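You operate a simulated robot arm through the tools that you are given. There is no shell and no other tool.

Carry out the task below with a simulated two-armed robot. There is one attempt and no reset: what you move stays moved.

Task
Run both green-banded nuts down; where one sticks, take it off and hang the red bracket on that bolt.
Fine: the nut you take off goes in the grey tray; the other stays on by its full height; leave the bolts on the long plate.

It is judged by the outcome, as a careful person would: the job done as asked, and still so three seconds after it is handed in. It fails if anything else is knocked over, pushed out of place, dropped, spilled or broken.

Robot
Two 7-joint arms with fingered hands on one trunk that stands fixed in place. Base frame: the origin is at the foot of the trunk, x ahead of it, y to its left, z up; the work surface is at about z = 800. Readings come in mm, degrees, newtons and seconds.
The left shoulder is at [72, 157, 1109], the right one opposite. With the tool pointing down near the work surface each hand reaches from about 440 to 860 mm from the base axis, measured 20 degrees to its own side. Payload 4 kg a hand.
The TCP of each hand is the grasp point between the finger pads, 30 mm short of the fingertips. In the tool frame z runs along the fingers and y along their closing line. The gripper opens to 104 mm; its body begins 35 mm behind the TCP. The gripper is a hand of 3 fingers: y runs from the thumb to the fingers, the wrist lies at [-15, -104, -178] in the tool frame, and closing takes about 1.5 s.
Orientation is that of the tool frame in the base frame, as a unit quaternion [x, y, z, w]. With the fingers straight down and the wrist toward the robot, the tool's x, y and z point along [0, 1, 0], [1, 0, 0] and [0, 0, -1] of the base frame.

Tools
- The arms move only by the tool arm_command. It takes "left_plan", "right_plan" or both (then of equal length, played together; a hand with none holds still); each is a list that holds one entry, the list of rows, each a list of 6 numbers: the shift along the tool's x, y, z in units of 100 mm (1.0 is 100 mm), then the turn, a rotation vector about the tool's x, y, z in units of 45 degrees (1.0 is 45 degrees). In form: [[[x, y, z, rx, ry, rz], ...]]. A call has 1 to 20 rows; each row is the pose to reach, as a shift and turn from the pose commanded when the call began, along the tool's axes at that moment. "left_fingers" and "right_fingers" are, for a hand that has rows, the opening, from 0 (shut) to 1 (fully open), set as the call begins (left out, the last holds). A call with a number of a shift or a turn outside -1 to 1 is refused whole. Rows are played at 5 a second. More than 50 mm and 8.6 degrees between two rows, or a gripper value outside its range, and nothing of the call is played. Where a pose cannot be reached the arm comes as near as it can. A force on the tool above 50 N (or 10 N above the force at the start of the call, whichever is more), or a blocked arm, ends the call early, and 0.2 s more pass. The fingers move at their own pace (about 153 mm/s each) and stop on an object; they squeeze with about 29 N. The grip force told is the motor's: it shows also when the fingers shut on nothing. Time passes only in rows, and 0.2 s behind the last, so rows that repeat a pose let the fingers close. The reply holds the time, the measured pose of the TCP, the force on the tool along the base axes, the opening and the grip force, in the units named above and with some noise, with the torque about the TCP (base axes, N m) and any sound that the robot's microphone picked up.
- Cameras (640 x 400 px; columns grow to the right, rows downward): "scene" is now at [126.9, 47.3, 1328.4]; the picture's right is [0.52, -0.85, 0.00], its down [-0.56, -0.34, -0.75] and it looks along [0.64, 0.39, -0.66] (base axes); focal length 253 px, centre (320, 200). "left" rides on the left gripper at [-64, -94, -117] in its tool frame; the picture's right is [-0.72, -0.33, 0.61], its down [0.64, -0.65, 0.40] and it looks along [0.27, 0.68, 0.68] (tool axes); focal length 238 px, centre (320, 200). "right" rides on the right gripper at [64, -94, -117] in its tool frame; the picture's right is [-0.72, 0.33, -0.61], its down [-0.64, -0.65, 0.40] and it looks along [-0.27, 0.68, 0.68] (tool axes); focal length 238 px, centre (320, 200). There is no depth. A picture from a camera that has moved, and an enlarged one, comes with that camera's place and axes in the base frame and with its lens.
- snapshot(camera): a new picture of that camera. It takes no simulated time.
- move_column(by): slides the trunk up (or, below 0, down) by that many mm; the arms and the scene camera ride with it, the base frame stays. It gives what a move gives, with no picture.
- move_fingers(index, middle, thumb_bend, thumb_turn, hand): sets how far each is bent, from 0 (flat) to 1 (curled in); at 0.3 the hand is open as for a grip, at 0.7 the pads meet at the TCP. One left out holds its place. A second passes; each finger stops where it meets its share of the squeeze, and holds until it gets a number again. A gripper value or a shape takes the hand back. It gives what a move gives, with no picture; readings hold the bend of each and the force on the fingers (four entries, about 0 where the hand has none), thumb and palm. thumb_turn goes from beside the hand (0) to across from the fingers (1), as for a grip.
- preshape(shape, hand): the hand has 3 fingers and takes this shape, open, in about a second: jaw (thumb against the fingers, like two jaws); tri (thumb and two fingers); tip (a fingertip pinch); poke (one finger out to press); point (the index stretched); flat (the hand flat); cup (the hand cupped); fist (a fist). The gripper value then closes the fingers along that shape, each until it touches; the sizes above hold for jaw. It gives what a move gives, with no picture.
- pan_tilt(pan, tilt): turns the head with the scene camera to pan (to the left, within 86 degrees either way) and tilt (down, from -29 to 69), counted from straight ahead of the robot. It gives what a move gives.
- zoom(camera, box): a new picture of the part [left, top, right, bottom] of that camera's present view, enlarged. It takes no simulated time.
- sign_off(): hands the job in; it is judged then, once.

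Places have to be worked out from the pictures, the camera data and where the tool is seen. Open the grippers and draw the arms clear of the work before you hand the job in, unless the task says otherwise.

The tools are called after "Request:" as a command line: name --argument value ..., lists and objects as JSON in quotes. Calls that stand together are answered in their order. arm_command: Moves the arms, as the interface text tells. Its arguments: {"type":"object","properties":{"left_plan":{"type":"array","items":{"type":"array","items":{"type":"array","items":{"type":"number"}}}},"left_fingers":{"type":"number"},"right_plan":{"type":"array","items":{"type":"array","items":{"type":"array","items":{"type":"number"}}}},"right_fingers":{"type":"number"}},"required":[]} The other tools are called the same way: move_column (by) moves the trunk up or down; preshape (shape, hand) gives the hand a shape; move_fingers (index, middle, thumb_bend, thumb_turn, hand) moves the fingers one by one; pan_tilt (pan, tilt) turns the head that bears the scene camera; snapshot (camera) takes a picture; zoom (camera, box) takes an enlarged picture of a part of a camera's view; sign_off () hands the job in.

At the start:

```text
t: 0.0
left_eef_pos: [377.1, 492.0, 1113.1]
left_tcp_rot: [0.707, 0.707, -0.002, 0.001]
left_ft_force: [0.3, 0.2, -0.8]
left_ft_torque: [0.01, -0.02, -0.03]
left_grip_width: 103.6
left_grip_force: 0.2
left_shape: jaw
left_bend: [0.3, 0.3, 0.3, 0.98]
left_finger forces: [0.1, 0.0, 0.0, 0.0, 0.0, 0.0]
right_eef_pos: [632.8, 65.3, 1130.3]
right_tcp_rot: [0.707, 0.707, -0.001, 0.0]
right_ft_force: [-0.1, -0.3, -0.4]
right_ft_torque: [-0.02, 0.02, -0.03]
right_grip_width: 103.5
right_grip_force: 0.0
right_shape: jaw
right_bend: [0.3, 0.3, 0.3, 0.98]
right_finger forces: [0.1, 0.0, 0.0, 0.0, 0.0, 0.0]
trunk travel left (down, up): [-525.0, 415.0]
head pan, tilt (commanded): [31.3, 41.1]
```

scene: 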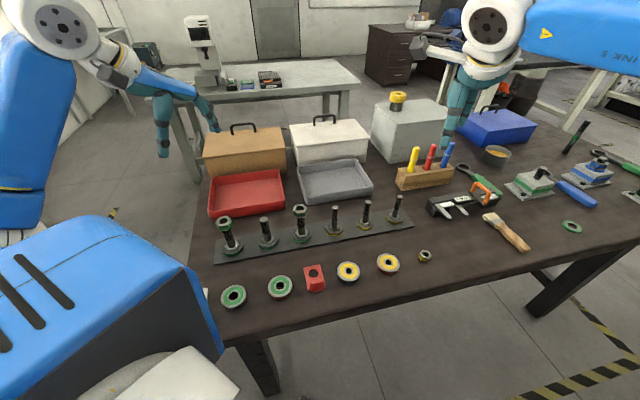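
right: 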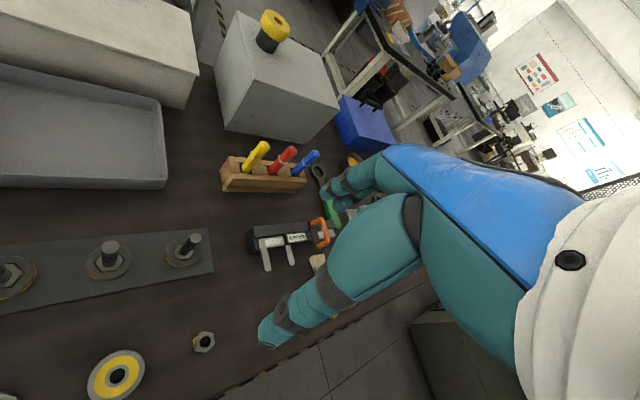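
left: 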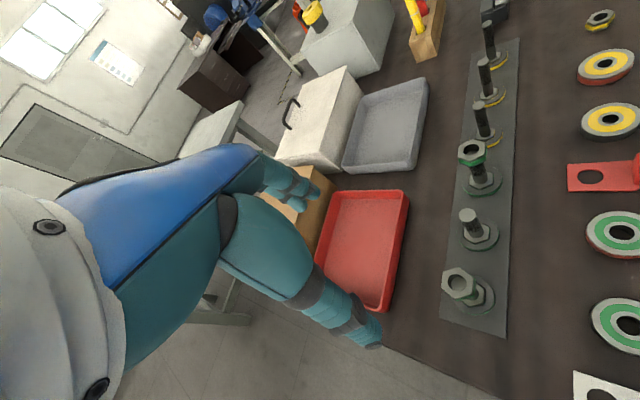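

I start with closer looks at the bolt plate and the loose parts to judge where everything is.

Request:
zoom --camera "scene" --box '[200, 170, 440, 320]'

Request:
zoom --camera "left" --box '[400, 0, 640, 400]'

Request:
zoom --camera "scene" --box '[200, 190, 320, 265]'

```text
2.67 times, centred on (320, 245) of scene
camera zoom: at [126.9, 47.3, 1328.4], right [0.52, -0.85, 0.0], down [-0.56, -0.34, -0.75], along [0.64, 0.39, -0.66], focal length 674 px, centre (320, 80)
```

zoom: 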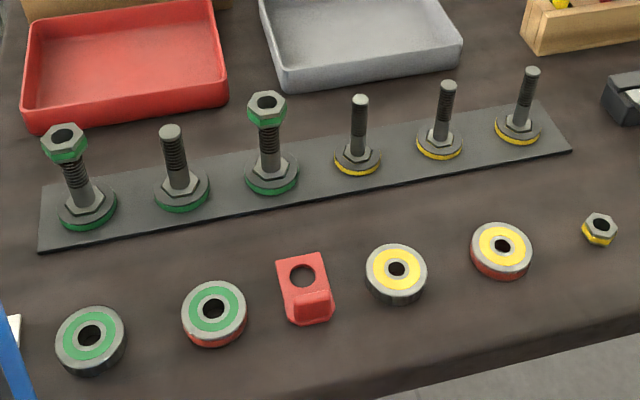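

```text
1.00 times, centred on (520, 200) of left (not enlarged: the box is as wide or as high as the picture)
camera zoom: at [283.1, 427.8, 1229.4], right [-0.33, -0.72, -0.61], down [-0.65, 0.64, -0.4], along [0.68, 0.27, -0.68], focal length 238 px, centre (120, 200)
```

zoom: 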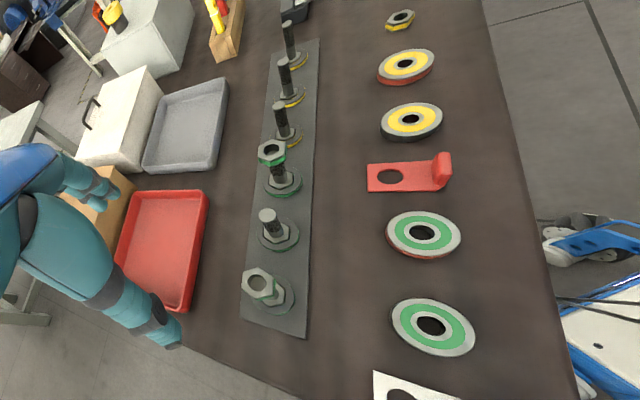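

```text
5.33 times, centred on (260, 228) of scene
camera zoom: at [126.9, 47.3, 1328.4], right [0.52, -0.85, 0.0], down [-0.56, -0.34, -0.75], along [0.64, 0.39, -0.66], focal length 1348 px, centre (640, 53)
```

zoom: 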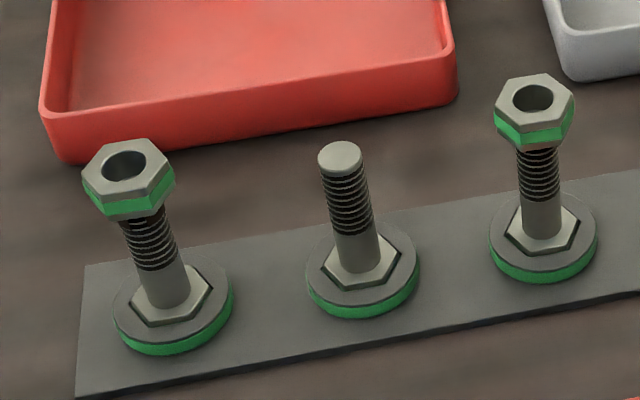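

The two green-banded nuts sit on top of the 1st and 3rd bolts (about [356,447,910] and [485,322,907]); the bracket lies near [399,226] and the grey tray near [750,366]. I bring the left hand over the first nut, yawed 45° so its jaws close across the bolt row, staying about 70 mm above.

Request:
arm_command --left_plan '[[[-0.07, -0.03, 0.1, 0, 0, -0.167], [-0.15, -0.07, 0.25, 0, 0, -0.333], [-0.22, -0.1, 0.4, 0, 0, -0.5], [-0.3, -0.14, 0.55, 0, 0, -0.667], [-0.37, -0.18, 0.7, 0, 0, -0.833], [-0.45, -0.21, 0.85, 0, 0, -1.0], [-0.45, -0.21, 0.85, 0, 0, -1.0]]]' --left_fingers 1.0

```text
t: 1.6
left_eef_pos: [354.9, 443.0, 1027.9]
left_tcp_rot: [0.382, 0.924, 0.0, 0.0]
left_ft_force: [1.0, 0.1, -0.2]
left_ft_torque: [0.04, -0.02, 0.02]
left_grip_width: 103.7
left_grip_force: 0.0
left_shape: jaw
left_bend: [0.3, 0.3, 0.3, 0.98]
left_finger forces: [0.0, 0.0, 0.1, 0.0, 0.0, 0.0]
right_eef_pos: [632.2, 64.4, 1133.0]
right_tcp_rot: [0.707, 0.707, 0.0, 0.0]
right_ft_force: [0.4, -0.3, 0.8]
right_ft_torque: [-0.03, 0.0, 0.02]
right_grip_width: 103.5
right_grip_force: 0.1
right_shape: jaw
right_bend: [0.3, 0.3, 0.3, 0.98]
right_finger forces: [0.0, 0.0, 0.0, 0.0, 0.1, 0.0]
trunk travel left (down, up): [-525.0, 415.0]
head pan, tilt (commanded): [31.3, 41.1]
```

The hand is above nut 1 at 45° yaw. I check the view from the hand and the scene camera to refine where the nut is.

Request:
snapshot --camera "left"

Request:
snapshot --camera "scene"

```text
taken
camera left: at [334.2, 331.8, 1144.5], right [0.28, -0.74, -0.61], down [-0.91, -0.01, -0.4], along [0.29, 0.67, -0.68], focal length 238 px, centre (320, 200)
```

left: 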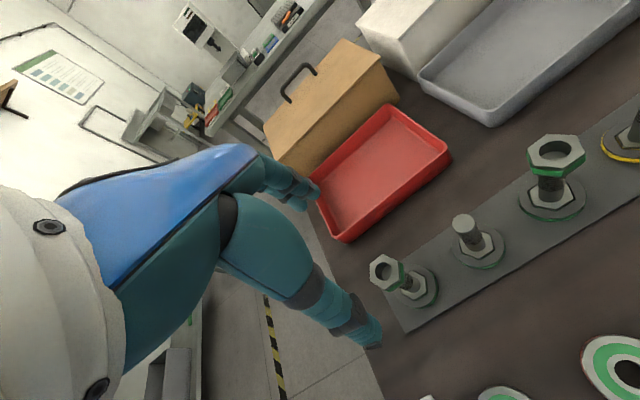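

```text
taken
camera scene: at [126.6, 46.9, 1328.4], right [0.52, -0.85, 0.0], down [-0.56, -0.34, -0.75], along [0.64, 0.39, -0.66], focal length 253 px, centre (320, 200)
```

scene: 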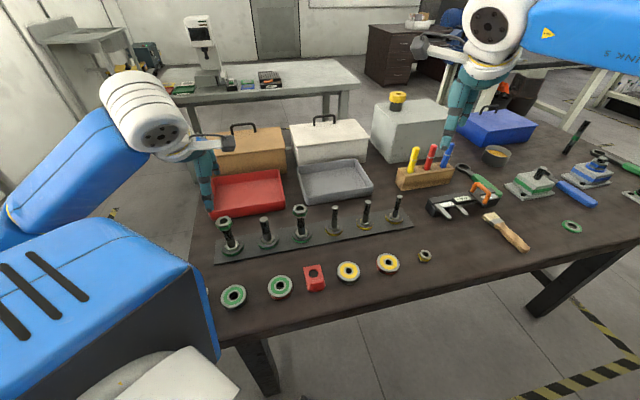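

Nut 1 is confirmed at about [358,446,910]. Before gripping I test in free air how far the wrist can yaw, first toward the loosening side.

Request:
arm_command --left_plan '[[[0.02, 0.01, 0, 0, 0, -0.167], [0.02, 0.01, 0, 0, 0, -0.333], [0.02, 0.01, 0, 0, 0, -0.5], [0.02, 0.01, 0, 0, 0, -0.667], [0.02, 0.01, 0, 0, 0, -0.833], [0.02, 0.01, 0, 0, 0, -1.0], [0.02, 0.01, 0, 0, 0, -1.0]]]' --left_fingers 0.6

```text
t: 3.2
left_eef_pos: [354.4, 448.9, 1028.1]
left_tcp_rot: [-0.001, 1.0, 0.0, 0.0]
left_ft_force: [0.5, -0.1, 0.3]
left_ft_torque: [0.01, -0.04, -0.01]
left_grip_width: 62.9
left_grip_force: 0.0
left_shape: jaw
left_bend: [0.29, 0.4, 0.64, 1.0]
left_finger forces: [0.0, 0.1, 0.0, 0.0, 0.0, 0.1]
right_eef_pos: [630.2, 64.7, 1130.6]
right_tcp_rot: [0.707, 0.707, 0.0, 0.0]
right_ft_force: [-0.1, -1.0, -0.4]
right_ft_torque: [-0.02, 0.01, 0.01]
right_grip_width: 103.6
right_grip_force: 0.0
right_shape: jaw
right_bend: [0.3, 0.3, 0.3, 0.98]
right_finger forces: [0.1, 0.0, 0.1, 0.0, 0.0, 0.1]
trunk travel left (down, up): [-525.0, 415.0]
head pan, tilt (commanded): [31.3, 41.1]
```

The yaw of φ=90° is reachable. The finger bends look uneven at this part-open width, so I look at the hand.

Request:
snapshot --camera "left"

Request:
zoom --camera "scene" --box '[60, 60, 300, 260]'

```text
taken
camera left: at [418.2, 353.3, 1145.1], right [0.72, -0.32, -0.61], down [-0.64, -0.65, -0.4], along [-0.27, 0.68, -0.68], focal length 238 px, centre (320, 200)
```

left: 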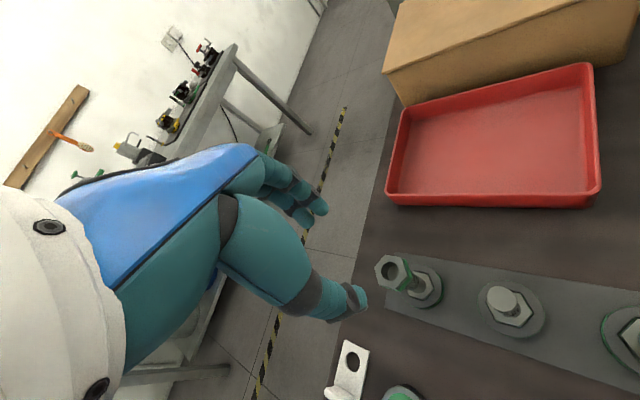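

```text
2.00 times, centred on (180, 160) of scene
camera zoom: at [126.8, 46.9, 1328.4], right [0.52, -0.85, 0.0], down [-0.56, -0.34, -0.75], along [0.64, 0.39, -0.66], focal length 506 px, centre (600, 280)
```

zoom: 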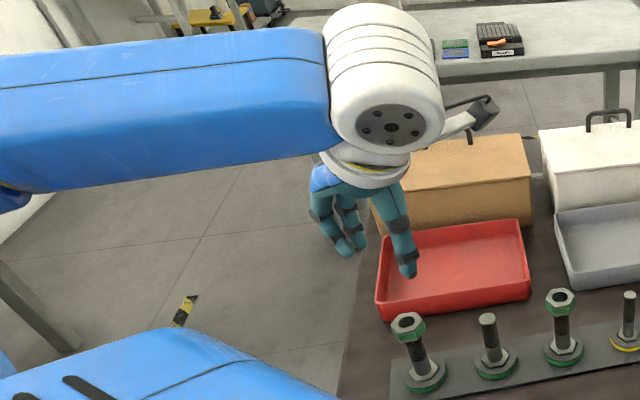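

Hand looks fine: thumb on one side, two fingers on the other. I test another 45° to the loosening side (φ=135°).

Request:
arm_command --left_plan '[[[0, 0, 0, 0, 0, -0.167], [0, 0, 0, 0, 0, -0.333], [0, 0, 0, 0, 0, -0.5], [0, 0, 0, 0, 0, -0.667], [0, 0, 0, 0, 0, -0.833], [0, 0, 0, 0, 0, -1.0], [0, 0, 0, 0, 0, -1.0]]]'

```text
t: 4.8
left_eef_pos: [353.8, 447.3, 1027.0]
left_tcp_rot: [-0.384, 0.923, 0.0, 0.001]
left_ft_force: [-0.6, 0.6, 1.2]
left_ft_torque: [0.01, -0.02, 0.01]
left_grip_width: 62.9
left_grip_force: 0.0
left_shape: jaw
left_bend: [0.29, 0.4, 0.64, 1.0]
left_finger forces: [0.1, 0.0, 0.1, 0.1, 0.1, 0.1]
right_eef_pos: [630.6, 64.8, 1131.3]
right_tcp_rot: [0.707, 0.708, 0.0, 0.0]
right_ft_force: [-0.4, -0.4, -0.5]
right_ft_torque: [-0.02, 0.02, -0.01]
right_grip_width: 103.4
right_grip_force: 0.1
right_shape: jaw
right_bend: [0.3, 0.3, 0.3, 0.98]
right_finger forces: [0.1, 0.1, 0.0, 0.0, 0.0, 0.1]
trunk travel left (down, up): [-525.0, 415.0]
head pan, tilt (commanded): [31.3, 41.1]
```

φ=135° is also reachable. I check how the fingers travel by closing them fully in the air while I yaw one more step.

Request:
arm_command --left_plan '[[[0, 0, 0, 0, 0, -0.167], [0, 0, 0, 0, 0, -0.333], [0, 0, 0, 0, 0, -0.5], [0, 0, 0, 0, 0, -0.667], [0, 0, 0, 0, 0, -0.833], [0, 0, 0, 0, 0, -1.0], [0, 0, 0, 0, 0, -1.0], [0, 0, 0, 0, 0, -1.0], [0, 0, 0, 0, 0, -1.0]]]' --left_fingers 0.35

```text
t: 6.8
left_eef_pos: [353.6, 484.2, 1032.6]
left_tcp_rot: [-0.707, 0.707, -0.001, -0.001]
left_ft_force: [0.6, 0.4, -0.3]
left_ft_torque: [0.03, -0.02, -0.01]
left_grip_width: 36.7
left_grip_force: 0.0
left_shape: jaw
left_bend: [0.74, 0.51, 0.73, 1.0]
left_finger forces: [0.0, 0.0, 0.0, 0.1, 0.1, 0.0]
left hand out of reach, approached as far as the arm can: row 5, 6, 7, 8, 9
right_eef_pos: [631.3, 63.7, 1131.8]
right_tcp_rot: [0.707, 0.707, 0.001, 0.0]
right_ft_force: [-0.1, 0.5, -0.2]
right_ft_torque: [-0.01, 0.01, -0.02]
right_grip_width: 103.5
right_grip_force: 0.1
right_shape: jaw
right_bend: [0.3, 0.3, 0.3, 0.98]
right_finger forces: [0.0, 0.0, 0.0, 0.0, 0.1, 0.1]
trunk travel left (down, up): [-525.0, 415.0]
head pan, tilt (commanded): [31.3, 41.1]
```

φ=180° is out of reach, φ=135° was fine. I look at the partly closed fingers.

Request:
zoom --camera "scene" --box '[140, 100, 300, 200]'

Request:
snapshot --camera "left"

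```text
4.00 times, centred on (220, 150) of scene
camera zoom: at [127.4, 45.6, 1328.4], right [0.52, -0.85, 0.0], down [-0.56, -0.34, -0.75], along [0.64, 0.39, -0.66], focal length 1011 px, centre (720, 400)
```

zoom: 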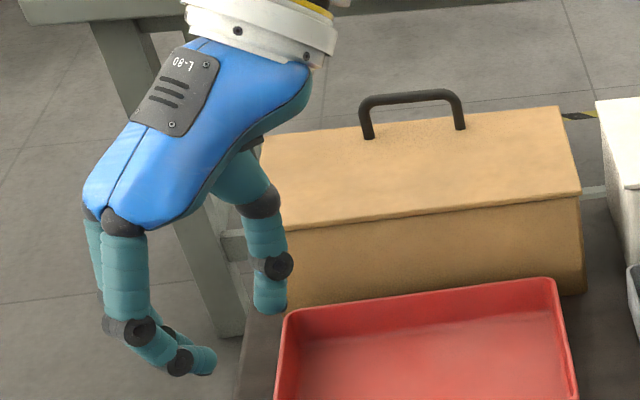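

```text
taken
camera left: at [448.2, 548.7, 1148.2], right [0.33, 0.72, -0.62], down [0.65, -0.64, -0.4], along [-0.68, -0.27, -0.68], focal length 238 px, centre (320, 200)
```

left: 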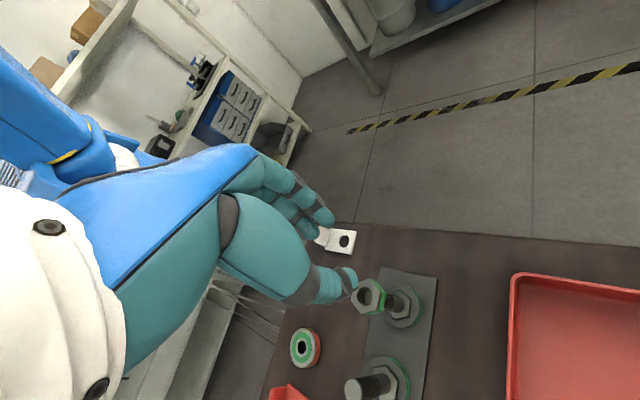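

I return and continue yawing to the tightening side to learn the other limit of the wrist, still in free air.

Request:
arm_command --left_plan '[[[0, 0, 0, 0, 0, 0.167], [0, 0, 0, 0, 0, 0.333], [0, 0, 0, 0, 0, 0.5], [0, 0, 0, 0, 0, 0.667], [0, 0, 0, 0, 0, 0.833], [0, 0, 0, 0, 0, 1.0]]]' --left_fingers 0.6

Request:
arm_command --left_plan '[[[0, 0, 0, 0, 0, 0.167], [0, 0, 0, 0, 0, 0.333], [0, 0, 0, 0, 0, 0.5], [0, 0, 0, 0, 0, 0.667], [0, 0, 0, 0, 0, 0.833], [0, 0, 0, 0, 0, 1.0]]]'

Request:
arm_command --left_plan '[[[0, 0, 0, 0, 0, 0.167], [0, 0, 0, 0, 0, 0.333], [0, 0, 0, 0, 0, 0.5], [0, 0, 0, 0, 0, 0.667], [0, 0, 0, 0, 0, 0.833], [0, 0, 0, 0, 0, 1.0]]]'

Request:
arm_command --left_plan '[[[0, 0, 0, 0, 0, 0.167], [0, 0, 0, 0, 0, 0.333], [0, 0, 0, 0, 0, 0.5], [0, 0, 0, 0, 0, 0.667], [0, 0, 0, 0, 0, 0.833], [0, 0, 0, 0, 0, 1.0]]]'

Request:
arm_command --left_plan '[[[0, 0, 0, 0, 0, 0.167], [0, 0, 0, 0, 0, 0.333], [0, 0, 0, 0, 0, 0.5], [0, 0, 0, 0, 0, 0.667], [0, 0, 0, 0, 0, 0.833], [0, 0, 0, 0, 0, 1.0]]]'

Request:
arm_command --left_plan '[[[0, 0, 0, 0, 0, 0.167], [0, 0, 0, 0, 0, 0.333], [0, 0, 0, 0, 0, 0.5], [0, 0, 0, 0, 0, 0.667], [0, 0, 0, 0, 0, 0.833], [0, 0, 0, 0, 0, 1.0]]]'

```text
t: 8.2
left_eef_pos: [355.8, 483.9, 1031.9]
left_tcp_rot: [-0.382, 0.924, 0.0, -0.001]
left_ft_force: [-0.1, 0.3, 0.0]
left_ft_torque: [0.0, 0.03, 0.0]
left_grip_width: 61.9
left_grip_force: 0.1
left_shape: jaw
left_bend: [0.29, 0.41, 0.65, 1.0]
left_finger forces: [0.0, 0.0, 0.0, 0.0, 0.1, 0.1]
right_eef_pos: [631.0, 64.0, 1131.1]
right_tcp_rot: [0.707, 0.707, -0.001, -0.001]
right_ft_force: [0.9, 0.0, -0.1]
right_ft_torque: [-0.01, 0.01, -0.02]
right_grip_width: 103.6
right_grip_force: 0.1
right_shape: jaw
right_bend: [0.3, 0.3, 0.3, 0.98]
right_finger forces: [0.1, 0.0, 0.0, 0.1, 0.1, 0.1]
trunk travel left (down, up): [-525.0, 415.0]
head pan, tilt (commanded): [31.3, 41.1]
```

```text
t: 9.6
left_eef_pos: [354.9, 484.4, 1030.6]
left_tcp_rot: [0.0, 1.0, 0.001, 0.0]
left_ft_force: [-0.4, 0.5, 0.0]
left_ft_torque: [0.0, 0.03, 0.04]
left_grip_width: 61.8
left_grip_force: 0.0
left_shape: jaw
left_bend: [0.29, 0.41, 0.65, 1.0]
left_finger forces: [0.0, 0.0, 0.0, 0.0, 0.1, 0.0]
right_eef_pos: [631.1, 64.1, 1130.8]
right_tcp_rot: [0.707, 0.707, 0.0, 0.0]
right_ft_force: [0.0, 0.0, -0.3]
right_ft_torque: [0.03, 0.04, 0.0]
right_grip_width: 103.9
right_grip_force: 0.1
right_shape: jaw
right_bend: [0.3, 0.3, 0.3, 0.98]
right_finger forces: [0.0, 0.1, 0.0, 0.0, 0.0, 0.1]
trunk travel left (down, up): [-525.0, 415.0]
head pan, tilt (commanded): [31.3, 41.1]
```

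```text
t: 11.0
left_eef_pos: [353.5, 483.8, 1031.3]
left_tcp_rot: [0.384, 0.923, 0.0, -0.001]
left_ft_force: [0.0, -1.1, -0.8]
left_ft_torque: [-0.01, -0.03, -0.01]
left_grip_width: 61.9
left_grip_force: 0.0
left_shape: jaw
left_bend: [0.29, 0.41, 0.65, 1.0]
left_finger forces: [0.0, 0.0, 0.0, 0.0, 0.0, 0.0]
right_eef_pos: [631.0, 65.3, 1130.9]
right_tcp_rot: [0.707, 0.708, 0.0, 0.0]
right_ft_force: [1.1, 1.2, 0.1]
right_ft_torque: [0.01, 0.01, 0.02]
right_grip_width: 103.6
right_grip_force: 0.0
right_shape: jaw
right_bend: [0.3, 0.3, 0.3, 0.98]
right_finger forces: [0.0, 0.1, 0.0, 0.0, 0.0, 0.0]
trunk travel left (down, up): [-525.0, 415.0]
head pan, tilt (commanded): [31.3, 41.1]
```

```text
t: 12.4
left_eef_pos: [355.6, 484.7, 1029.7]
left_tcp_rot: [0.707, 0.707, -0.001, 0.001]
left_ft_force: [0.4, 0.3, -0.4]
left_ft_torque: [-0.02, 0.02, 0.04]
left_grip_width: 62.0
left_grip_force: 0.1
left_shape: jaw
left_bend: [0.29, 0.41, 0.65, 1.0]
left_finger forces: [0.0, 0.0, 0.1, 0.1, 0.0, 0.0]
right_eef_pos: [631.5, 65.8, 1130.8]
right_tcp_rot: [0.707, 0.707, 0.0, 0.0]
right_ft_force: [0.1, 0.1, 0.4]
right_ft_torque: [0.0, 0.02, -0.03]
right_grip_width: 103.1
right_grip_force: 0.1
right_shape: jaw
right_bend: [0.3, 0.3, 0.3, 0.98]
right_finger forces: [0.1, 0.0, 0.0, 0.0, 0.0, 0.1]
trunk travel left (down, up): [-525.0, 415.0]
head pan, tilt (commanded): [31.3, 41.1]
```

```text
t: 13.8
left_eef_pos: [355.2, 484.0, 1031.0]
left_tcp_rot: [0.924, 0.382, 0.0, 0.0]
left_ft_force: [-0.5, 0.7, -0.2]
left_ft_torque: [-0.02, 0.0, -0.04]
left_grip_width: 62.1
left_grip_force: 0.1
left_shape: jaw
left_bend: [0.29, 0.41, 0.65, 1.0]
left_finger forces: [0.0, 0.1, 0.1, 0.1, 0.0, 0.1]
right_eef_pos: [631.9, 65.1, 1130.6]
right_tcp_rot: [0.707, 0.707, 0.001, 0.0]
right_ft_force: [-0.7, 0.2, 0.5]
right_ft_torque: [0.01, -0.03, 0.01]
right_grip_width: 103.5
right_grip_force: 0.1
right_shape: jaw
right_bend: [0.3, 0.3, 0.3, 0.98]
right_finger forces: [0.1, 0.0, 0.0, 0.0, 0.1, 0.0]
trunk travel left (down, up): [-525.0, 415.0]
head pan, tilt (commanded): [31.3, 41.1]
```

```text
t: 15.2
left_eef_pos: [355.3, 482.8, 1030.6]
left_tcp_rot: [1.0, 0.0, 0.0, 0.0]
left_ft_force: [0.5, 1.0, 0.6]
left_ft_torque: [0.01, -0.01, 0.02]
left_grip_width: 62.1
left_grip_force: 0.0
left_shape: jaw
left_bend: [0.29, 0.41, 0.65, 1.0]
left_finger forces: [0.0, 0.0, 0.1, 0.0, 0.0, 0.1]
right_eef_pos: [632.3, 64.0, 1129.2]
right_tcp_rot: [0.707, 0.707, 0.0, 0.0]
right_ft_force: [0.4, 0.1, -0.1]
right_ft_torque: [0.0, 0.0, -0.03]
right_grip_width: 103.4
right_grip_force: 0.1
right_shape: jaw
right_bend: [0.3, 0.3, 0.3, 0.98]
right_finger forces: [0.1, 0.1, 0.0, 0.1, 0.1, 0.1]
trunk travel left (down, up): [-525.0, 415.0]
head pan, tilt (commanded): [31.3, 41.1]
```

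φ=-90° is reachable as well. I test one more step, φ=-135°.

Request:
arm_command --left_plan '[[[0, 0, 0, 0, 0, 0.167], [0, 0, 0, 0, 0, 0.333], [0, 0, 0, 0, 0, 0.5], [0, 0, 0, 0, 0, 0.667], [0, 0, 0, 0, 0, 0.833], [0, 0, 0, 0, 0, 1.0]]]'

```text
t: 16.6
left_eef_pos: [356.2, 483.6, 1031.7]
left_tcp_rot: [0.923, -0.384, 0.0, 0.0]
left_ft_force: [0.3, 0.0, -0.6]
left_ft_torque: [0.02, 0.05, -0.03]
left_grip_width: 61.7
left_grip_force: 0.0
left_shape: jaw
left_bend: [0.29, 0.41, 0.65, 1.0]
left_finger forces: [0.0, 0.0, 0.1, 0.0, 0.0, 0.0]
right_eef_pos: [631.0, 65.4, 1130.4]
right_tcp_rot: [0.707, 0.707, 0.001, 0.0]
right_ft_force: [-0.1, 0.3, -0.6]
right_ft_torque: [0.02, 0.01, -0.01]
right_grip_width: 103.7
right_grip_force: 0.1
right_shape: jaw
right_bend: [0.3, 0.3, 0.3, 0.98]
right_finger forces: [0.1, 0.1, 0.0, 0.0, 0.0, 0.0]
trunk travel left (down, up): [-525.0, 415.0]
head pan, tilt (commanded): [31.3, 41.1]
```

Even φ=-135° works. One more step to -180°.

Request:
arm_command --left_plan '[[[0, 0, 0, 0, 0, 0.167], [0, 0, 0, 0, 0, 0.333], [0, 0, 0, 0, 0, 0.5], [0, 0, 0, 0, 0, 0.667], [0, 0, 0, 0, 0, 0.833], [0, 0, 0, 0, 0, 1.0]]]'

Request:
snapshot --camera "scene"

```text
t: 18.0
left_eef_pos: [355.9, 482.2, 1030.5]
left_tcp_rot: [-0.707, 0.707, 0.0, 0.0]
left_ft_force: [0.3, -0.4, 0.5]
left_ft_torque: [0.02, -0.01, 0.0]
left_grip_width: 62.2
left_grip_force: 0.1
left_shape: jaw
left_bend: [0.29, 0.41, 0.65, 1.0]
left_finger forces: [0.0, 0.0, 0.0, 0.0, 0.0, 0.0]
right_eef_pos: [631.0, 64.0, 1131.6]
right_tcp_rot: [0.708, 0.707, 0.001, 0.0]
right_ft_force: [0.4, 0.4, -0.8]
right_ft_torque: [0.03, -0.01, 0.0]
right_grip_width: 103.5
right_grip_force: 0.0
right_shape: jaw
right_bend: [0.3, 0.3, 0.3, 0.98]
right_finger forces: [0.1, 0.0, 0.0, 0.1, 0.0, 0.0]
trunk travel left (down, up): [-525.0, 415.0]
head pan, tilt (commanded): [31.3, 41.1]
```

```text
taken
camera scene: at [127.3, 47.0, 1328.4], right [0.52, -0.85, 0.0], down [-0.56, -0.34, -0.75], along [0.64, 0.39, -0.66], focal length 253 px, centre (320, 200)
```

scene: 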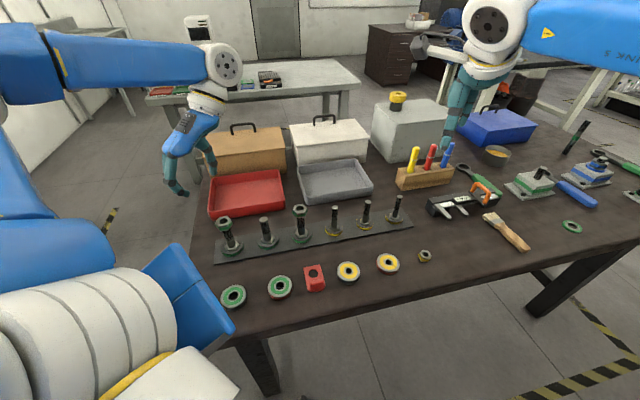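

φ=-180° is reachable too. I keep going once more to see whether the wrist has an end stop at all.

Request:
arm_command --left_plan '[[[0, 0, 0, 0, 0, 0.167], [0, 0, 0, 0, 0, 0.333], [0, 0, 0, 0, 0, 0.5], [0, 0, 0, 0, 0, 0.667], [0, 0, 0, 0, 0, 0.833], [0, 0, 0, 0, 0, 1.0]]]'

Request:
snapshot --camera "scene"

```text
t: 19.4
left_eef_pos: [325.3, 372.0, 990.2]
left_tcp_rot: [-0.385, 0.923, 0.002, 0.003]
left_ft_force: [0.0, 0.0, 0.7]
left_ft_torque: [-0.02, 0.04, 0.03]
left_grip_width: 62.2
left_grip_force: 0.0
left_shape: jaw
left_bend: [0.29, 0.41, 0.65, 1.0]
left_finger forces: [0.0, 0.0, 0.0, 0.0, 0.0, 0.0]
left hand out of reach, approached as far as the arm can: row 2, 3, 4, 5, 6
right_eef_pos: [631.9, 64.6, 1130.9]
right_tcp_rot: [0.707, 0.707, 0.0, 0.0]
right_ft_force: [0.9, 0.9, -0.2]
right_ft_torque: [0.03, -0.02, -0.01]
right_grip_width: 103.4
right_grip_force: 0.1
right_shape: jaw
right_bend: [0.3, 0.3, 0.3, 0.98]
right_finger forces: [0.0, 0.0, 0.0, 0.1, 0.0, 0.0]
trunk travel left (down, up): [-525.0, 415.0]
head pan, tilt (commanded): [31.3, 41.1]
```

```text
taken
camera scene: at [128.3, 46.1, 1328.3], right [0.52, -0.85, 0.0], down [-0.56, -0.34, -0.75], along [0.64, 0.39, -0.66], focal length 253 px, centre (320, 200)
```

scene: 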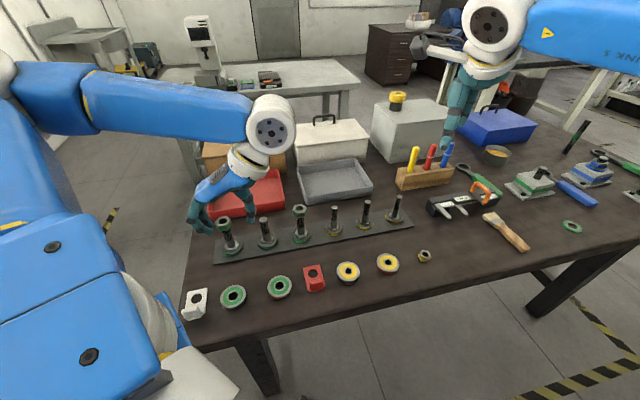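

The usable yaw is about φ=+135° down to -180° (beyond that the arm wanders). I unwind back to φ=135° over nut 1, staying well above it.

Request:
arm_command --left_plan '[[[-0.1, 0.04, -0.1, 0, 0, -0.167], [-0.22, 0.08, -0.2, 0, 0, -0.333], [-0.35, 0.13, -0.3, 0, 0, -0.5], [-0.5, 0.18, -0.38, 0, 0, -0.667], [-0.62, 0.24, -0.38, 0, 0, -0.833], [-0.757, 0.29, -0.38, 0, 0, -1.0]]]'

Request:
arm_command --left_plan '[[[0, 0, 0, 0, 0, -0.167], [0, 0, 0, 0, 0, -0.333], [0, 0, 0, 0, 0, -0.5], [0, 0, 0, 0, 0, -0.667], [0, 0, 0, 0, 0, -0.833], [0, 0, 0, 0, 0, -1.0]]]'

Request:
arm_command --left_plan '[[[0, 0, 0, 0, 0, -0.167], [0, 0, 0, 0, 0, -0.333], [0, 0, 0, 0, 0, -0.5], [0, 0, 0, 0, 0, -0.667], [0, 0, 0, 0, 0, -0.833], [0, 0, 0, 0, 0, -1.0]]]'

Request:
arm_command --left_plan '[[[0, 0, 0, 0, 0, -0.167], [0, 0, 0, 0, 0, -0.333], [0, 0, 0, 0, 0, -0.5], [0, 0, 0, 0, 0, -0.667], [0, 0, 0, 0, 0, -0.833], [0, 0, 0, 0, 0, -1.0]]]'

```text
t: 20.8
left_eef_pos: [362.8, 445.2, 1026.9]
left_tcp_rot: [0.709, -0.705, 0.0, 0.0]
left_ft_force: [0.5, 0.4, 0.5]
left_ft_torque: [-0.01, -0.03, -0.02]
left_grip_width: 62.3
left_grip_force: 0.1
left_shape: jaw
left_bend: [0.29, 0.41, 0.65, 1.0]
left_finger forces: [0.1, 0.0, 0.0, 0.1, 0.0, 0.0]
right_eef_pos: [631.2, 65.1, 1131.0]
right_tcp_rot: [0.708, 0.707, 0.0, 0.0]
right_ft_force: [-0.1, 0.1, 0.0]
right_ft_torque: [0.01, -0.04, 0.0]
right_grip_width: 103.7
right_grip_force: 0.0
right_shape: jaw
right_bend: [0.3, 0.3, 0.3, 0.98]
right_finger forces: [0.1, 0.0, 0.0, 0.0, 0.0, 0.0]
trunk travel left (down, up): [-525.0, 415.0]
head pan, tilt (commanded): [31.3, 41.1]
```

```text
t: 22.2
left_eef_pos: [363.3, 445.5, 1027.0]
left_tcp_rot: [0.925, -0.38, 0.0, 0.0]
left_ft_force: [0.7, 0.2, -0.2]
left_ft_torque: [0.01, 0.04, 0.03]
left_grip_width: 62.4
left_grip_force: 0.0
left_shape: jaw
left_bend: [0.29, 0.41, 0.65, 1.0]
left_finger forces: [0.0, 0.0, 0.0, 0.0, 0.0, 0.1]
right_eef_pos: [631.3, 64.4, 1131.6]
right_tcp_rot: [0.707, 0.707, 0.0, 0.0]
right_ft_force: [0.2, 0.4, 0.7]
right_ft_torque: [-0.01, 0.04, 0.01]
right_grip_width: 103.7
right_grip_force: 0.1
right_shape: jaw
right_bend: [0.3, 0.3, 0.3, 0.98]
right_finger forces: [0.0, 0.0, 0.1, 0.0, 0.1, 0.0]
trunk travel left (down, up): [-525.0, 415.0]
head pan, tilt (commanded): [31.3, 41.1]
```

```text
t: 23.6
left_eef_pos: [361.6, 444.6, 1028.0]
left_tcp_rot: [1.0, 0.001, 0.0, -0.001]
left_ft_force: [-0.6, 0.5, 0.5]
left_ft_torque: [-0.02, 0.0, -0.01]
left_grip_width: 62.0
left_grip_force: 0.1
left_shape: jaw
left_bend: [0.29, 0.41, 0.65, 1.0]
left_finger forces: [0.0, 0.0, 0.0, 0.1, 0.0, 0.1]
right_eef_pos: [631.0, 64.7, 1131.1]
right_tcp_rot: [0.707, 0.707, 0.0, 0.0]
right_ft_force: [-0.1, -0.3, 0.0]
right_ft_torque: [0.0, 0.02, 0.0]
right_grip_width: 103.8
right_grip_force: 0.0
right_shape: jaw
right_bend: [0.3, 0.3, 0.3, 0.98]
right_finger forces: [0.1, 0.0, 0.0, 0.0, 0.1, 0.1]
trunk travel left (down, up): [-525.0, 415.0]
head pan, tilt (commanded): [31.3, 41.1]
```

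```text
t: 25.0
left_eef_pos: [364.5, 445.0, 1026.6]
left_tcp_rot: [0.923, 0.385, 0.0, -0.001]
left_ft_force: [0.4, -0.2, 0.2]
left_ft_torque: [0.0, 0.0, 0.02]
left_grip_width: 62.0
left_grip_force: 0.0
left_shape: jaw
left_bend: [0.29, 0.41, 0.65, 1.0]
left_finger forces: [0.1, 0.0, 0.0, 0.0, 0.0, 0.0]
right_eef_pos: [631.8, 63.6, 1131.0]
right_tcp_rot: [0.707, 0.707, 0.0, 0.0]
right_ft_force: [0.6, 0.2, 0.7]
right_ft_torque: [0.0, 0.0, 0.02]
right_grip_width: 104.0
right_grip_force: 0.1
right_shape: jaw
right_bend: [0.3, 0.3, 0.3, 0.98]
right_finger forces: [0.0, 0.0, 0.1, 0.1, 0.1, 0.0]
trunk travel left (down, up): [-525.0, 415.0]
head pan, tilt (commanded): [31.3, 41.1]
```

At φ=-45° I take another hand view of the nuts from this side to triangulate their positions and heights better.

Request:
snapshot --camera "left"

Request:
zoom --camera "scene" --box '[200, 180, 320, 265]'

```text
taken
camera left: at [252.1, 466.3, 1144.5], right [-0.74, -0.28, -0.61], down [-0.01, 0.91, -0.4], along [0.67, -0.29, -0.68], focal length 238 px, centre (320, 200)
```

left: 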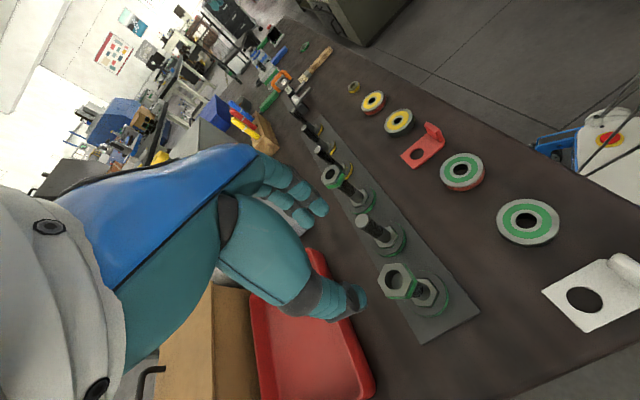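

```text
4.71 times, centred on (260, 222) of scene
camera zoom: at [126.2, 46.6, 1328.5], right [0.52, -0.85, 0.0], down [-0.56, -0.34, -0.75], along [0.64, 0.39, -0.66], focal length 1190 px, centre (602, 94)
```

zoom: 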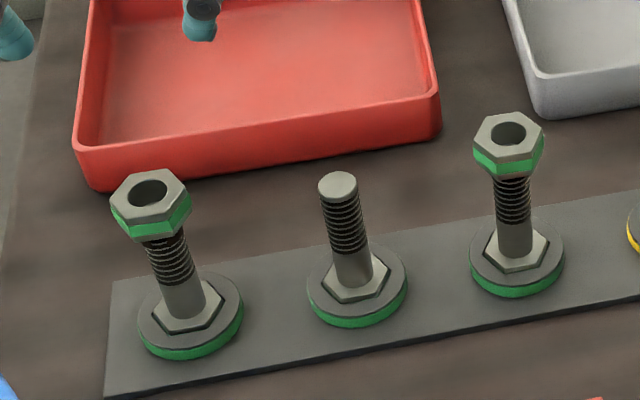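

I zoom in on nut 1 and nut 3 in the hand camera for sharper pixel positions.

Request:
zoom --camera "left" --box '[300, 140, 500, 350]'

```text
1.90 times, centred on (400, 245) of left
camera zoom: at [252.1, 466.3, 1144.5], right [-0.74, -0.28, -0.61], down [-0.01, 0.91, -0.4], along [0.67, -0.29, -0.68], focal length 454 px, centre (168, 114)
```

zoom: 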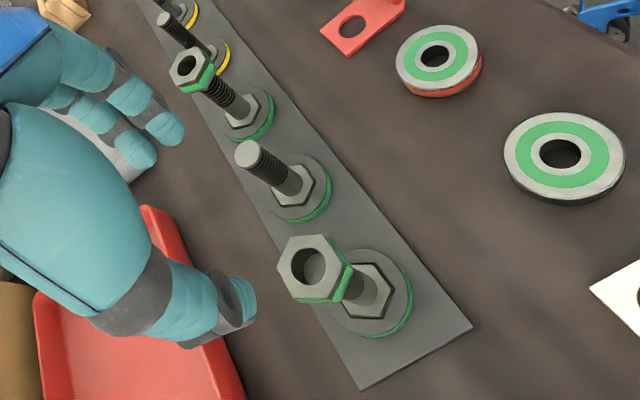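

The nut sits at roughly [355,448]. I unwind to φ=135° (start of a long tightening stroke), lowering to about z=985 so the hand camera sees the nut closely.

Request:
arm_command --left_plan '[[[-0.005, -0.01, 0.1, 0, 0, -0.167], [-0.01, -0.03, 0.2, 0, 0, -0.333], [-0.02, -0.04, 0.3, 0, 0, -0.5], [-0.03, -0.06, 0.4, 0, 0, -0.667], [-0.03, -0.07, 0.42, 0, 0, -0.833], [-0.03, -0.07, 0.42, 0, 0, -1.0]]]'

Request:
arm_command --left_plan '[[[0, 0, 0, 0, 0, -0.167], [0, 0, 0, 0, 0, -0.333], [0, 0, 0, 0, 0, -0.5], [0, 0, 0, 0, 0, -0.667], [0, 0, 0, 0, 0, -0.833], [0, 0, 0, 0, 0, -1.0], [0, 0, 0, 0, 0, -1.0]]]'

Request:
snapshot --camera "left"

Request:
arm_command --left_plan '[[[0, 0, 0, 0, 0, -0.167], [0, 0, 0, 0, 0, -0.333], [0, 0, 0, 0, 0, -0.5], [0, 0, 0, 0, 0, -0.667], [0, 0, 0, 0, 0, -0.833], [0, 0, 0, 0, 0, -1.0]]]'

Request:
arm_command --left_plan '[[[0, 0, 0, 0, 0, -0.167], [0, 0, 0, 0, 0, -0.333], [0, 0, 0, 0, 0, -0.5], [0, 0, 0, 0, 0, -0.667], [0, 0, 0, 0, 0, -0.833], [0, 0, 0, 0, 0, -1.0], [0, 0, 0, 0, 0, -1.0]]]'

Request:
snapshot --camera "left"

```text
t: 26.4
left_eef_pos: [357.8, 447.1, 986.7]
left_tcp_rot: [0.707, 0.707, 0.001, -0.001]
left_ft_force: [-0.8, 0.4, 0.3]
left_ft_torque: [0.04, 0.03, -0.01]
left_grip_width: 62.1
left_grip_force: 0.1
left_shape: jaw
left_bend: [0.29, 0.41, 0.65, 1.0]
left_finger forces: [0.0, 0.0, 0.1, 0.0, 0.0, 0.0]
right_eef_pos: [630.9, 64.7, 1131.0]
right_tcp_rot: [0.707, 0.707, 0.001, 0.0]
right_ft_force: [-0.6, 0.2, -0.2]
right_ft_torque: [0.03, 0.0, -0.02]
right_grip_width: 103.4
right_grip_force: 0.1
right_shape: jaw
right_bend: [0.3, 0.3, 0.3, 0.98]
right_finger forces: [0.1, 0.1, 0.0, 0.1, 0.1, 0.0]
trunk travel left (down, up): [-525.0, 415.0]
head pan, tilt (commanded): [31.3, 41.1]
```

```text
t: 28.0
left_eef_pos: [355.7, 448.1, 985.8]
left_tcp_rot: [0.381, 0.925, -0.002, 0.0]
left_ft_force: [-0.5, -0.1, 0.0]
left_ft_torque: [0.0, 0.01, 0.04]
left_grip_width: 62.4
left_grip_force: 0.1
left_shape: jaw
left_bend: [0.29, 0.41, 0.65, 1.0]
left_finger forces: [0.0, 0.0, 0.0, 0.0, 0.1, 0.0]
right_eef_pos: [630.6, 65.2, 1132.0]
right_tcp_rot: [0.707, 0.707, 0.001, 0.0]
right_ft_force: [0.2, -0.1, 0.0]
right_ft_torque: [0.0, 0.0, 0.0]
right_grip_width: 103.7
right_grip_force: 0.1
right_shape: jaw
right_bend: [0.3, 0.3, 0.3, 0.98]
right_finger forces: [0.0, 0.0, 0.1, 0.1, 0.0, 0.0]
trunk travel left (down, up): [-525.0, 415.0]
head pan, tilt (commanded): [31.3, 41.1]
```

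```text
taken
camera left: at [335.9, 335.9, 1102.8], right [0.28, -0.74, -0.61], down [-0.92, -0.01, -0.4], along [0.29, 0.67, -0.68], focal length 238 px, centre (320, 200)
```

left: 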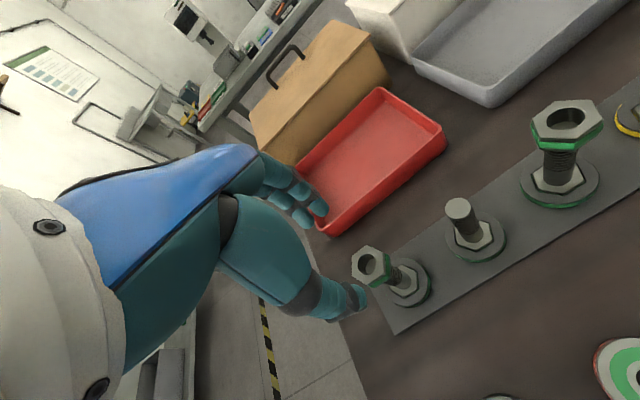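

```text
t: 29.4
left_eef_pos: [358.0, 447.5, 985.6]
left_tcp_rot: [-0.001, 1.0, 0.0, -0.001]
left_ft_force: [-0.3, 0.7, -0.4]
left_ft_torque: [-0.03, 0.01, -0.02]
left_grip_width: 62.3
left_grip_force: 0.1
left_shape: jaw
left_bend: [0.29, 0.41, 0.65, 1.0]
left_finger forces: [0.0, 0.1, 0.0, 0.1, 0.0, 0.0]
right_eef_pos: [631.4, 65.9, 1130.6]
right_tcp_rot: [0.707, 0.707, 0.0, 0.0]
right_ft_force: [-0.1, 0.5, -0.8]
right_ft_torque: [-0.01, -0.02, 0.03]
right_grip_width: 103.8
right_grip_force: 0.0
right_shape: jaw
right_bend: [0.3, 0.3, 0.3, 0.98]
right_finger forces: [0.0, 0.0, 0.0, 0.0, 0.1, 0.1]
trunk travel left (down, up): [-525.0, 415.0]
head pan, tilt (commanded): [31.3, 41.1]
```

```text
t: 31.0
left_eef_pos: [356.5, 448.9, 984.9]
left_tcp_rot: [-0.383, 0.924, 0.0, 0.001]
left_ft_force: [0.0, -0.2, -1.3]
left_ft_torque: [-0.05, -0.01, 0.0]
left_grip_width: 62.3
left_grip_force: 0.1
left_shape: jaw
left_bend: [0.29, 0.41, 0.65, 1.0]
left_finger forces: [0.0, 0.0, 0.1, 0.0, 0.0, 0.1]
right_eef_pos: [632.0, 64.2, 1131.8]
right_tcp_rot: [0.708, 0.707, 0.0, 0.0]
right_ft_force: [-0.5, 0.0, 0.4]
right_ft_torque: [-0.01, 0.0, -0.04]
right_grip_width: 103.4
right_grip_force: 0.1
right_shape: jaw
right_bend: [0.3, 0.3, 0.3, 0.98]
right_finger forces: [0.0, 0.0, 0.0, 0.0, 0.1, 0.0]
trunk travel left (down, up): [-525.0, 415.0]
head pan, tilt (commanded): [31.3, 41.1]
```

```text
taken
camera left: at [468.6, 427.0, 1102.4], right [0.74, 0.28, -0.61], down [0.01, -0.91, -0.4], along [-0.67, 0.29, -0.68], focal length 238 px, centre (320, 200)
```

left: 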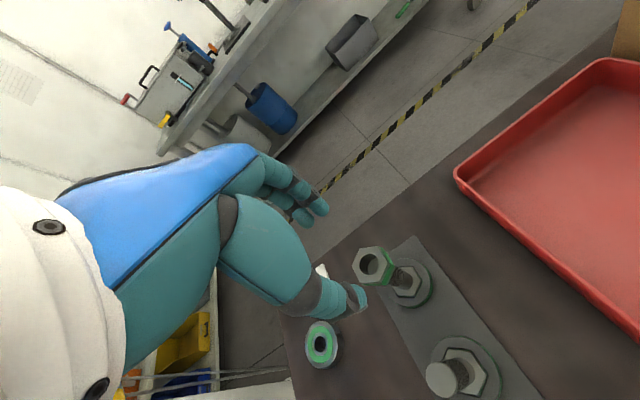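

The four views agree on nut 1's axis at about [359,449]; its top lies somewhere between z=897 and 909. I lower to TCP z≈935 with jaws at 62 mm and check visually.

Request:
arm_command --left_plan '[[[-0.01, -0.01, 0.1, 0, 0, 0], [-0.02, -0.02, 0.2, 0, 0, 0], [-0.02, -0.02, 0.3, 0, 0, 0], [-0.02, -0.02, 0.4, 0, 0, 0], [-0.02, -0.02, 0.5, 0, 0, 0], [-0.02, -0.02, 0.5, 0, 0, 0]]]'

Request:
zoom --camera "scene" --box '[180, 160, 300, 260]'

Request:
zoom --camera "left" --box '[240, 150, 480, 350]'

```text
t: 32.4
left_eef_pos: [359.4, 448.6, 936.5]
left_tcp_rot: [-0.382, 0.924, 0.0, -0.001]
left_ft_force: [-0.7, -0.4, 0.1]
left_ft_torque: [-0.02, 0.01, 0.01]
left_grip_width: 62.1
left_grip_force: 0.1
left_shape: jaw
left_bend: [0.29, 0.41, 0.65, 1.0]
left_finger forces: [0.0, 0.0, 0.1, 0.0, 0.1, 0.0]
right_eef_pos: [631.0, 65.8, 1130.7]
right_tcp_rot: [0.707, 0.707, 0.0, 0.0]
right_ft_force: [0.1, -1.1, 0.6]
right_ft_torque: [0.0, 0.0, -0.01]
right_grip_width: 103.7
right_grip_force: 0.0
right_shape: jaw
right_bend: [0.3, 0.3, 0.3, 0.98]
right_finger forces: [0.0, 0.0, 0.0, 0.1, 0.0, 0.1]
trunk travel left (down, up): [-525.0, 415.0]
head pan, tilt (commanded): [31.3, 41.1]
```

```text
4.00 times, centred on (240, 210) of scene
camera zoom: at [127.2, 46.5, 1328.4], right [0.52, -0.85, 0.0], down [-0.56, -0.34, -0.75], along [0.64, 0.39, -0.66], focal length 1011 px, centre (640, 160)
```

zoom: 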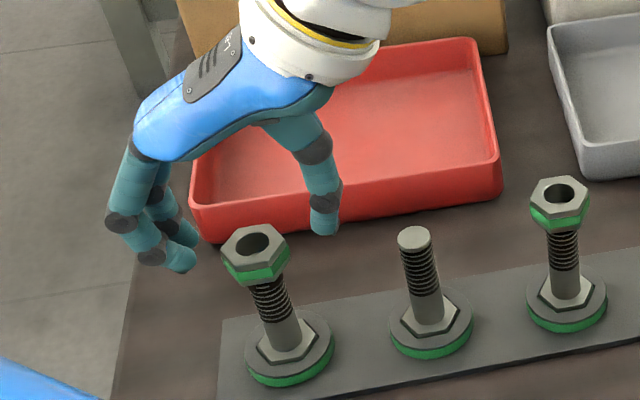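

```text
2.00 times, centred on (360, 250) of left
camera zoom: at [471.7, 426.2, 1053.2], right [0.74, 0.28, -0.61], down [0.01, -0.91, -0.4], along [-0.67, 0.29, -0.68], focal length 477 px, centre (240, 100)
```

zoom: 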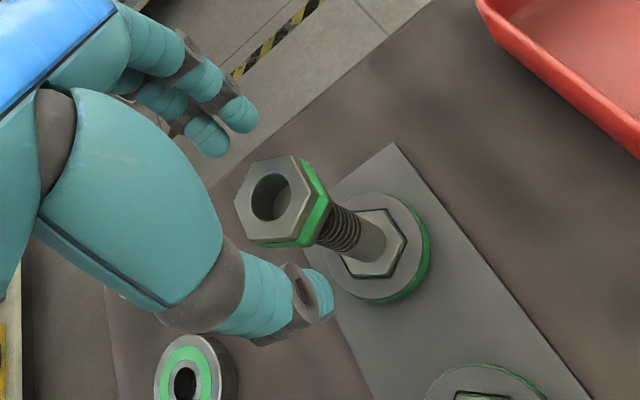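

The scene view shows the jaws centred on nut 1 and puts its top at z≈908 (nut about 890–908). I lower to TCP z≈911 so the distal pads straddle the nut, then close.

Request:
arm_command --left_plan '[[[0, 0, 0.08, 0, 0, 0], [0, 0, 0.16, 0, 0, 0], [0, 0, 0.25, 0, 0, 0], [0, 0, 0.25, 0, 0, 0]]]'

Request:
arm_command --left_plan '[[[0, 0, 0, 0, 0, 0], [0, 0, 0, 0, 0, 0], [0, 0, 0, 0, 0, 0], [0, 0, 0, 0, 0, 0], [0, 0, 0, 0, 0, 0], [0, 0, 0, 0, 0, 0], [0, 0, 0, 0, 0, 0], [0, 0, 0, 0, 0, 0]]]' --left_fingers 0.0

Request:
zoom --camera "scene" --box '[180, 160, 300, 260]'

Request:
zoom --camera "left" --box '[240, 150, 480, 350]'

```text
t: 33.4
left_eef_pos: [358.0, 449.0, 911.7]
left_tcp_rot: [-0.382, 0.924, 0.001, 0.0]
left_ft_force: [-0.2, 0.1, -0.1]
left_ft_torque: [0.04, 0.0, 0.01]
left_grip_width: 62.2
left_grip_force: 0.0
left_shape: jaw
left_bend: [0.29, 0.41, 0.65, 1.0]
left_finger forces: [0.0, 0.0, 0.1, 0.1, 0.0, 0.0]
right_eef_pos: [631.1, 63.6, 1131.4]
right_tcp_rot: [0.707, 0.707, 0.0, 0.0]
right_ft_force: [-0.7, 0.8, 0.8]
right_ft_torque: [-0.02, 0.0, -0.01]
right_grip_width: 103.4
right_grip_force: 0.1
right_shape: jaw
right_bend: [0.3, 0.3, 0.3, 0.98]
right_finger forces: [0.0, 0.1, 0.1, 0.1, 0.0, 0.1]
trunk travel left (down, up): [-525.0, 415.0]
head pan, tilt (commanded): [31.3, 41.1]
```

```text
t: 35.2
left_eef_pos: [358.9, 448.5, 909.7]
left_tcp_rot: [-0.383, 0.924, 0.0, 0.001]
left_ft_force: [0.7, 0.0, -3.5]
left_ft_torque: [-0.03, -0.08, -0.02]
left_grip_width: 26.0
left_grip_force: 29.3
left_shape: jaw
left_bend: [0.74, 0.57, 0.75, 1.0]
left_finger forces: [13.9, 8.0, 0.0, 0.0, 21.2, 0.0]
right_eef_pos: [632.1, 64.1, 1130.6]
right_tcp_rot: [0.707, 0.707, -0.001, 0.0]
right_ft_force: [-0.7, -0.8, -0.6]
right_ft_torque: [-0.03, 0.03, -0.03]
right_grip_width: 103.7
right_grip_force: 0.0
right_shape: jaw
right_bend: [0.3, 0.3, 0.3, 0.98]
right_finger forces: [0.1, 0.0, 0.0, 0.0, 0.1, 0.0]
trunk travel left (down, up): [-525.0, 415.0]
head pan, tilt (commanded): [31.3, 41.1]
```

```text
4.00 times, centred on (240, 210) of scene
camera zoom: at [128.0, 47.1, 1328.3], right [0.52, -0.85, 0.0], down [-0.56, -0.34, -0.75], along [0.64, 0.39, -0.66], focal length 1011 px, centre (640, 160)
```

zoom: 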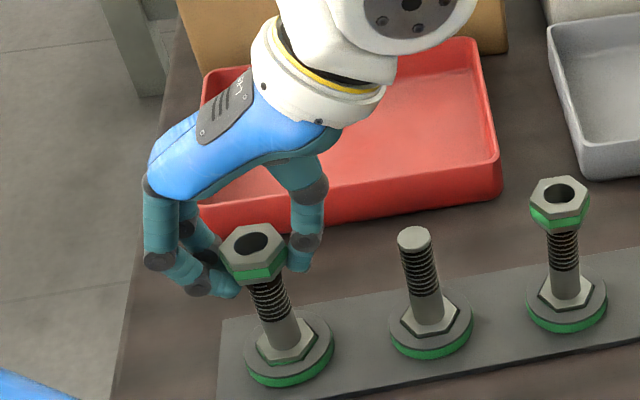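

```text
2.00 times, centred on (360, 250) of left
camera zoom: at [471.1, 426.7, 1026.9], right [0.74, 0.28, -0.61], down [0.01, -0.91, -0.4], along [-0.67, 0.29, -0.68], focal length 477 px, centre (240, 100)
```

zoom: 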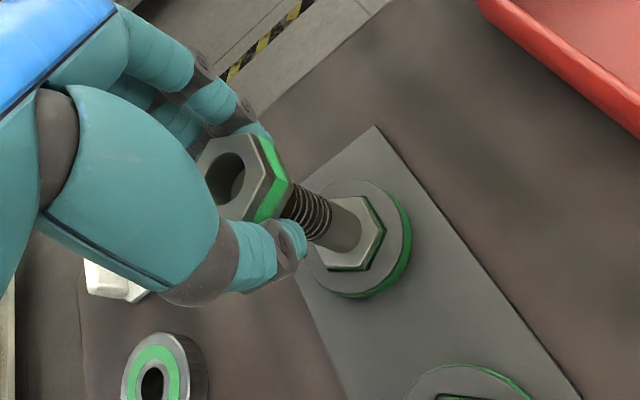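

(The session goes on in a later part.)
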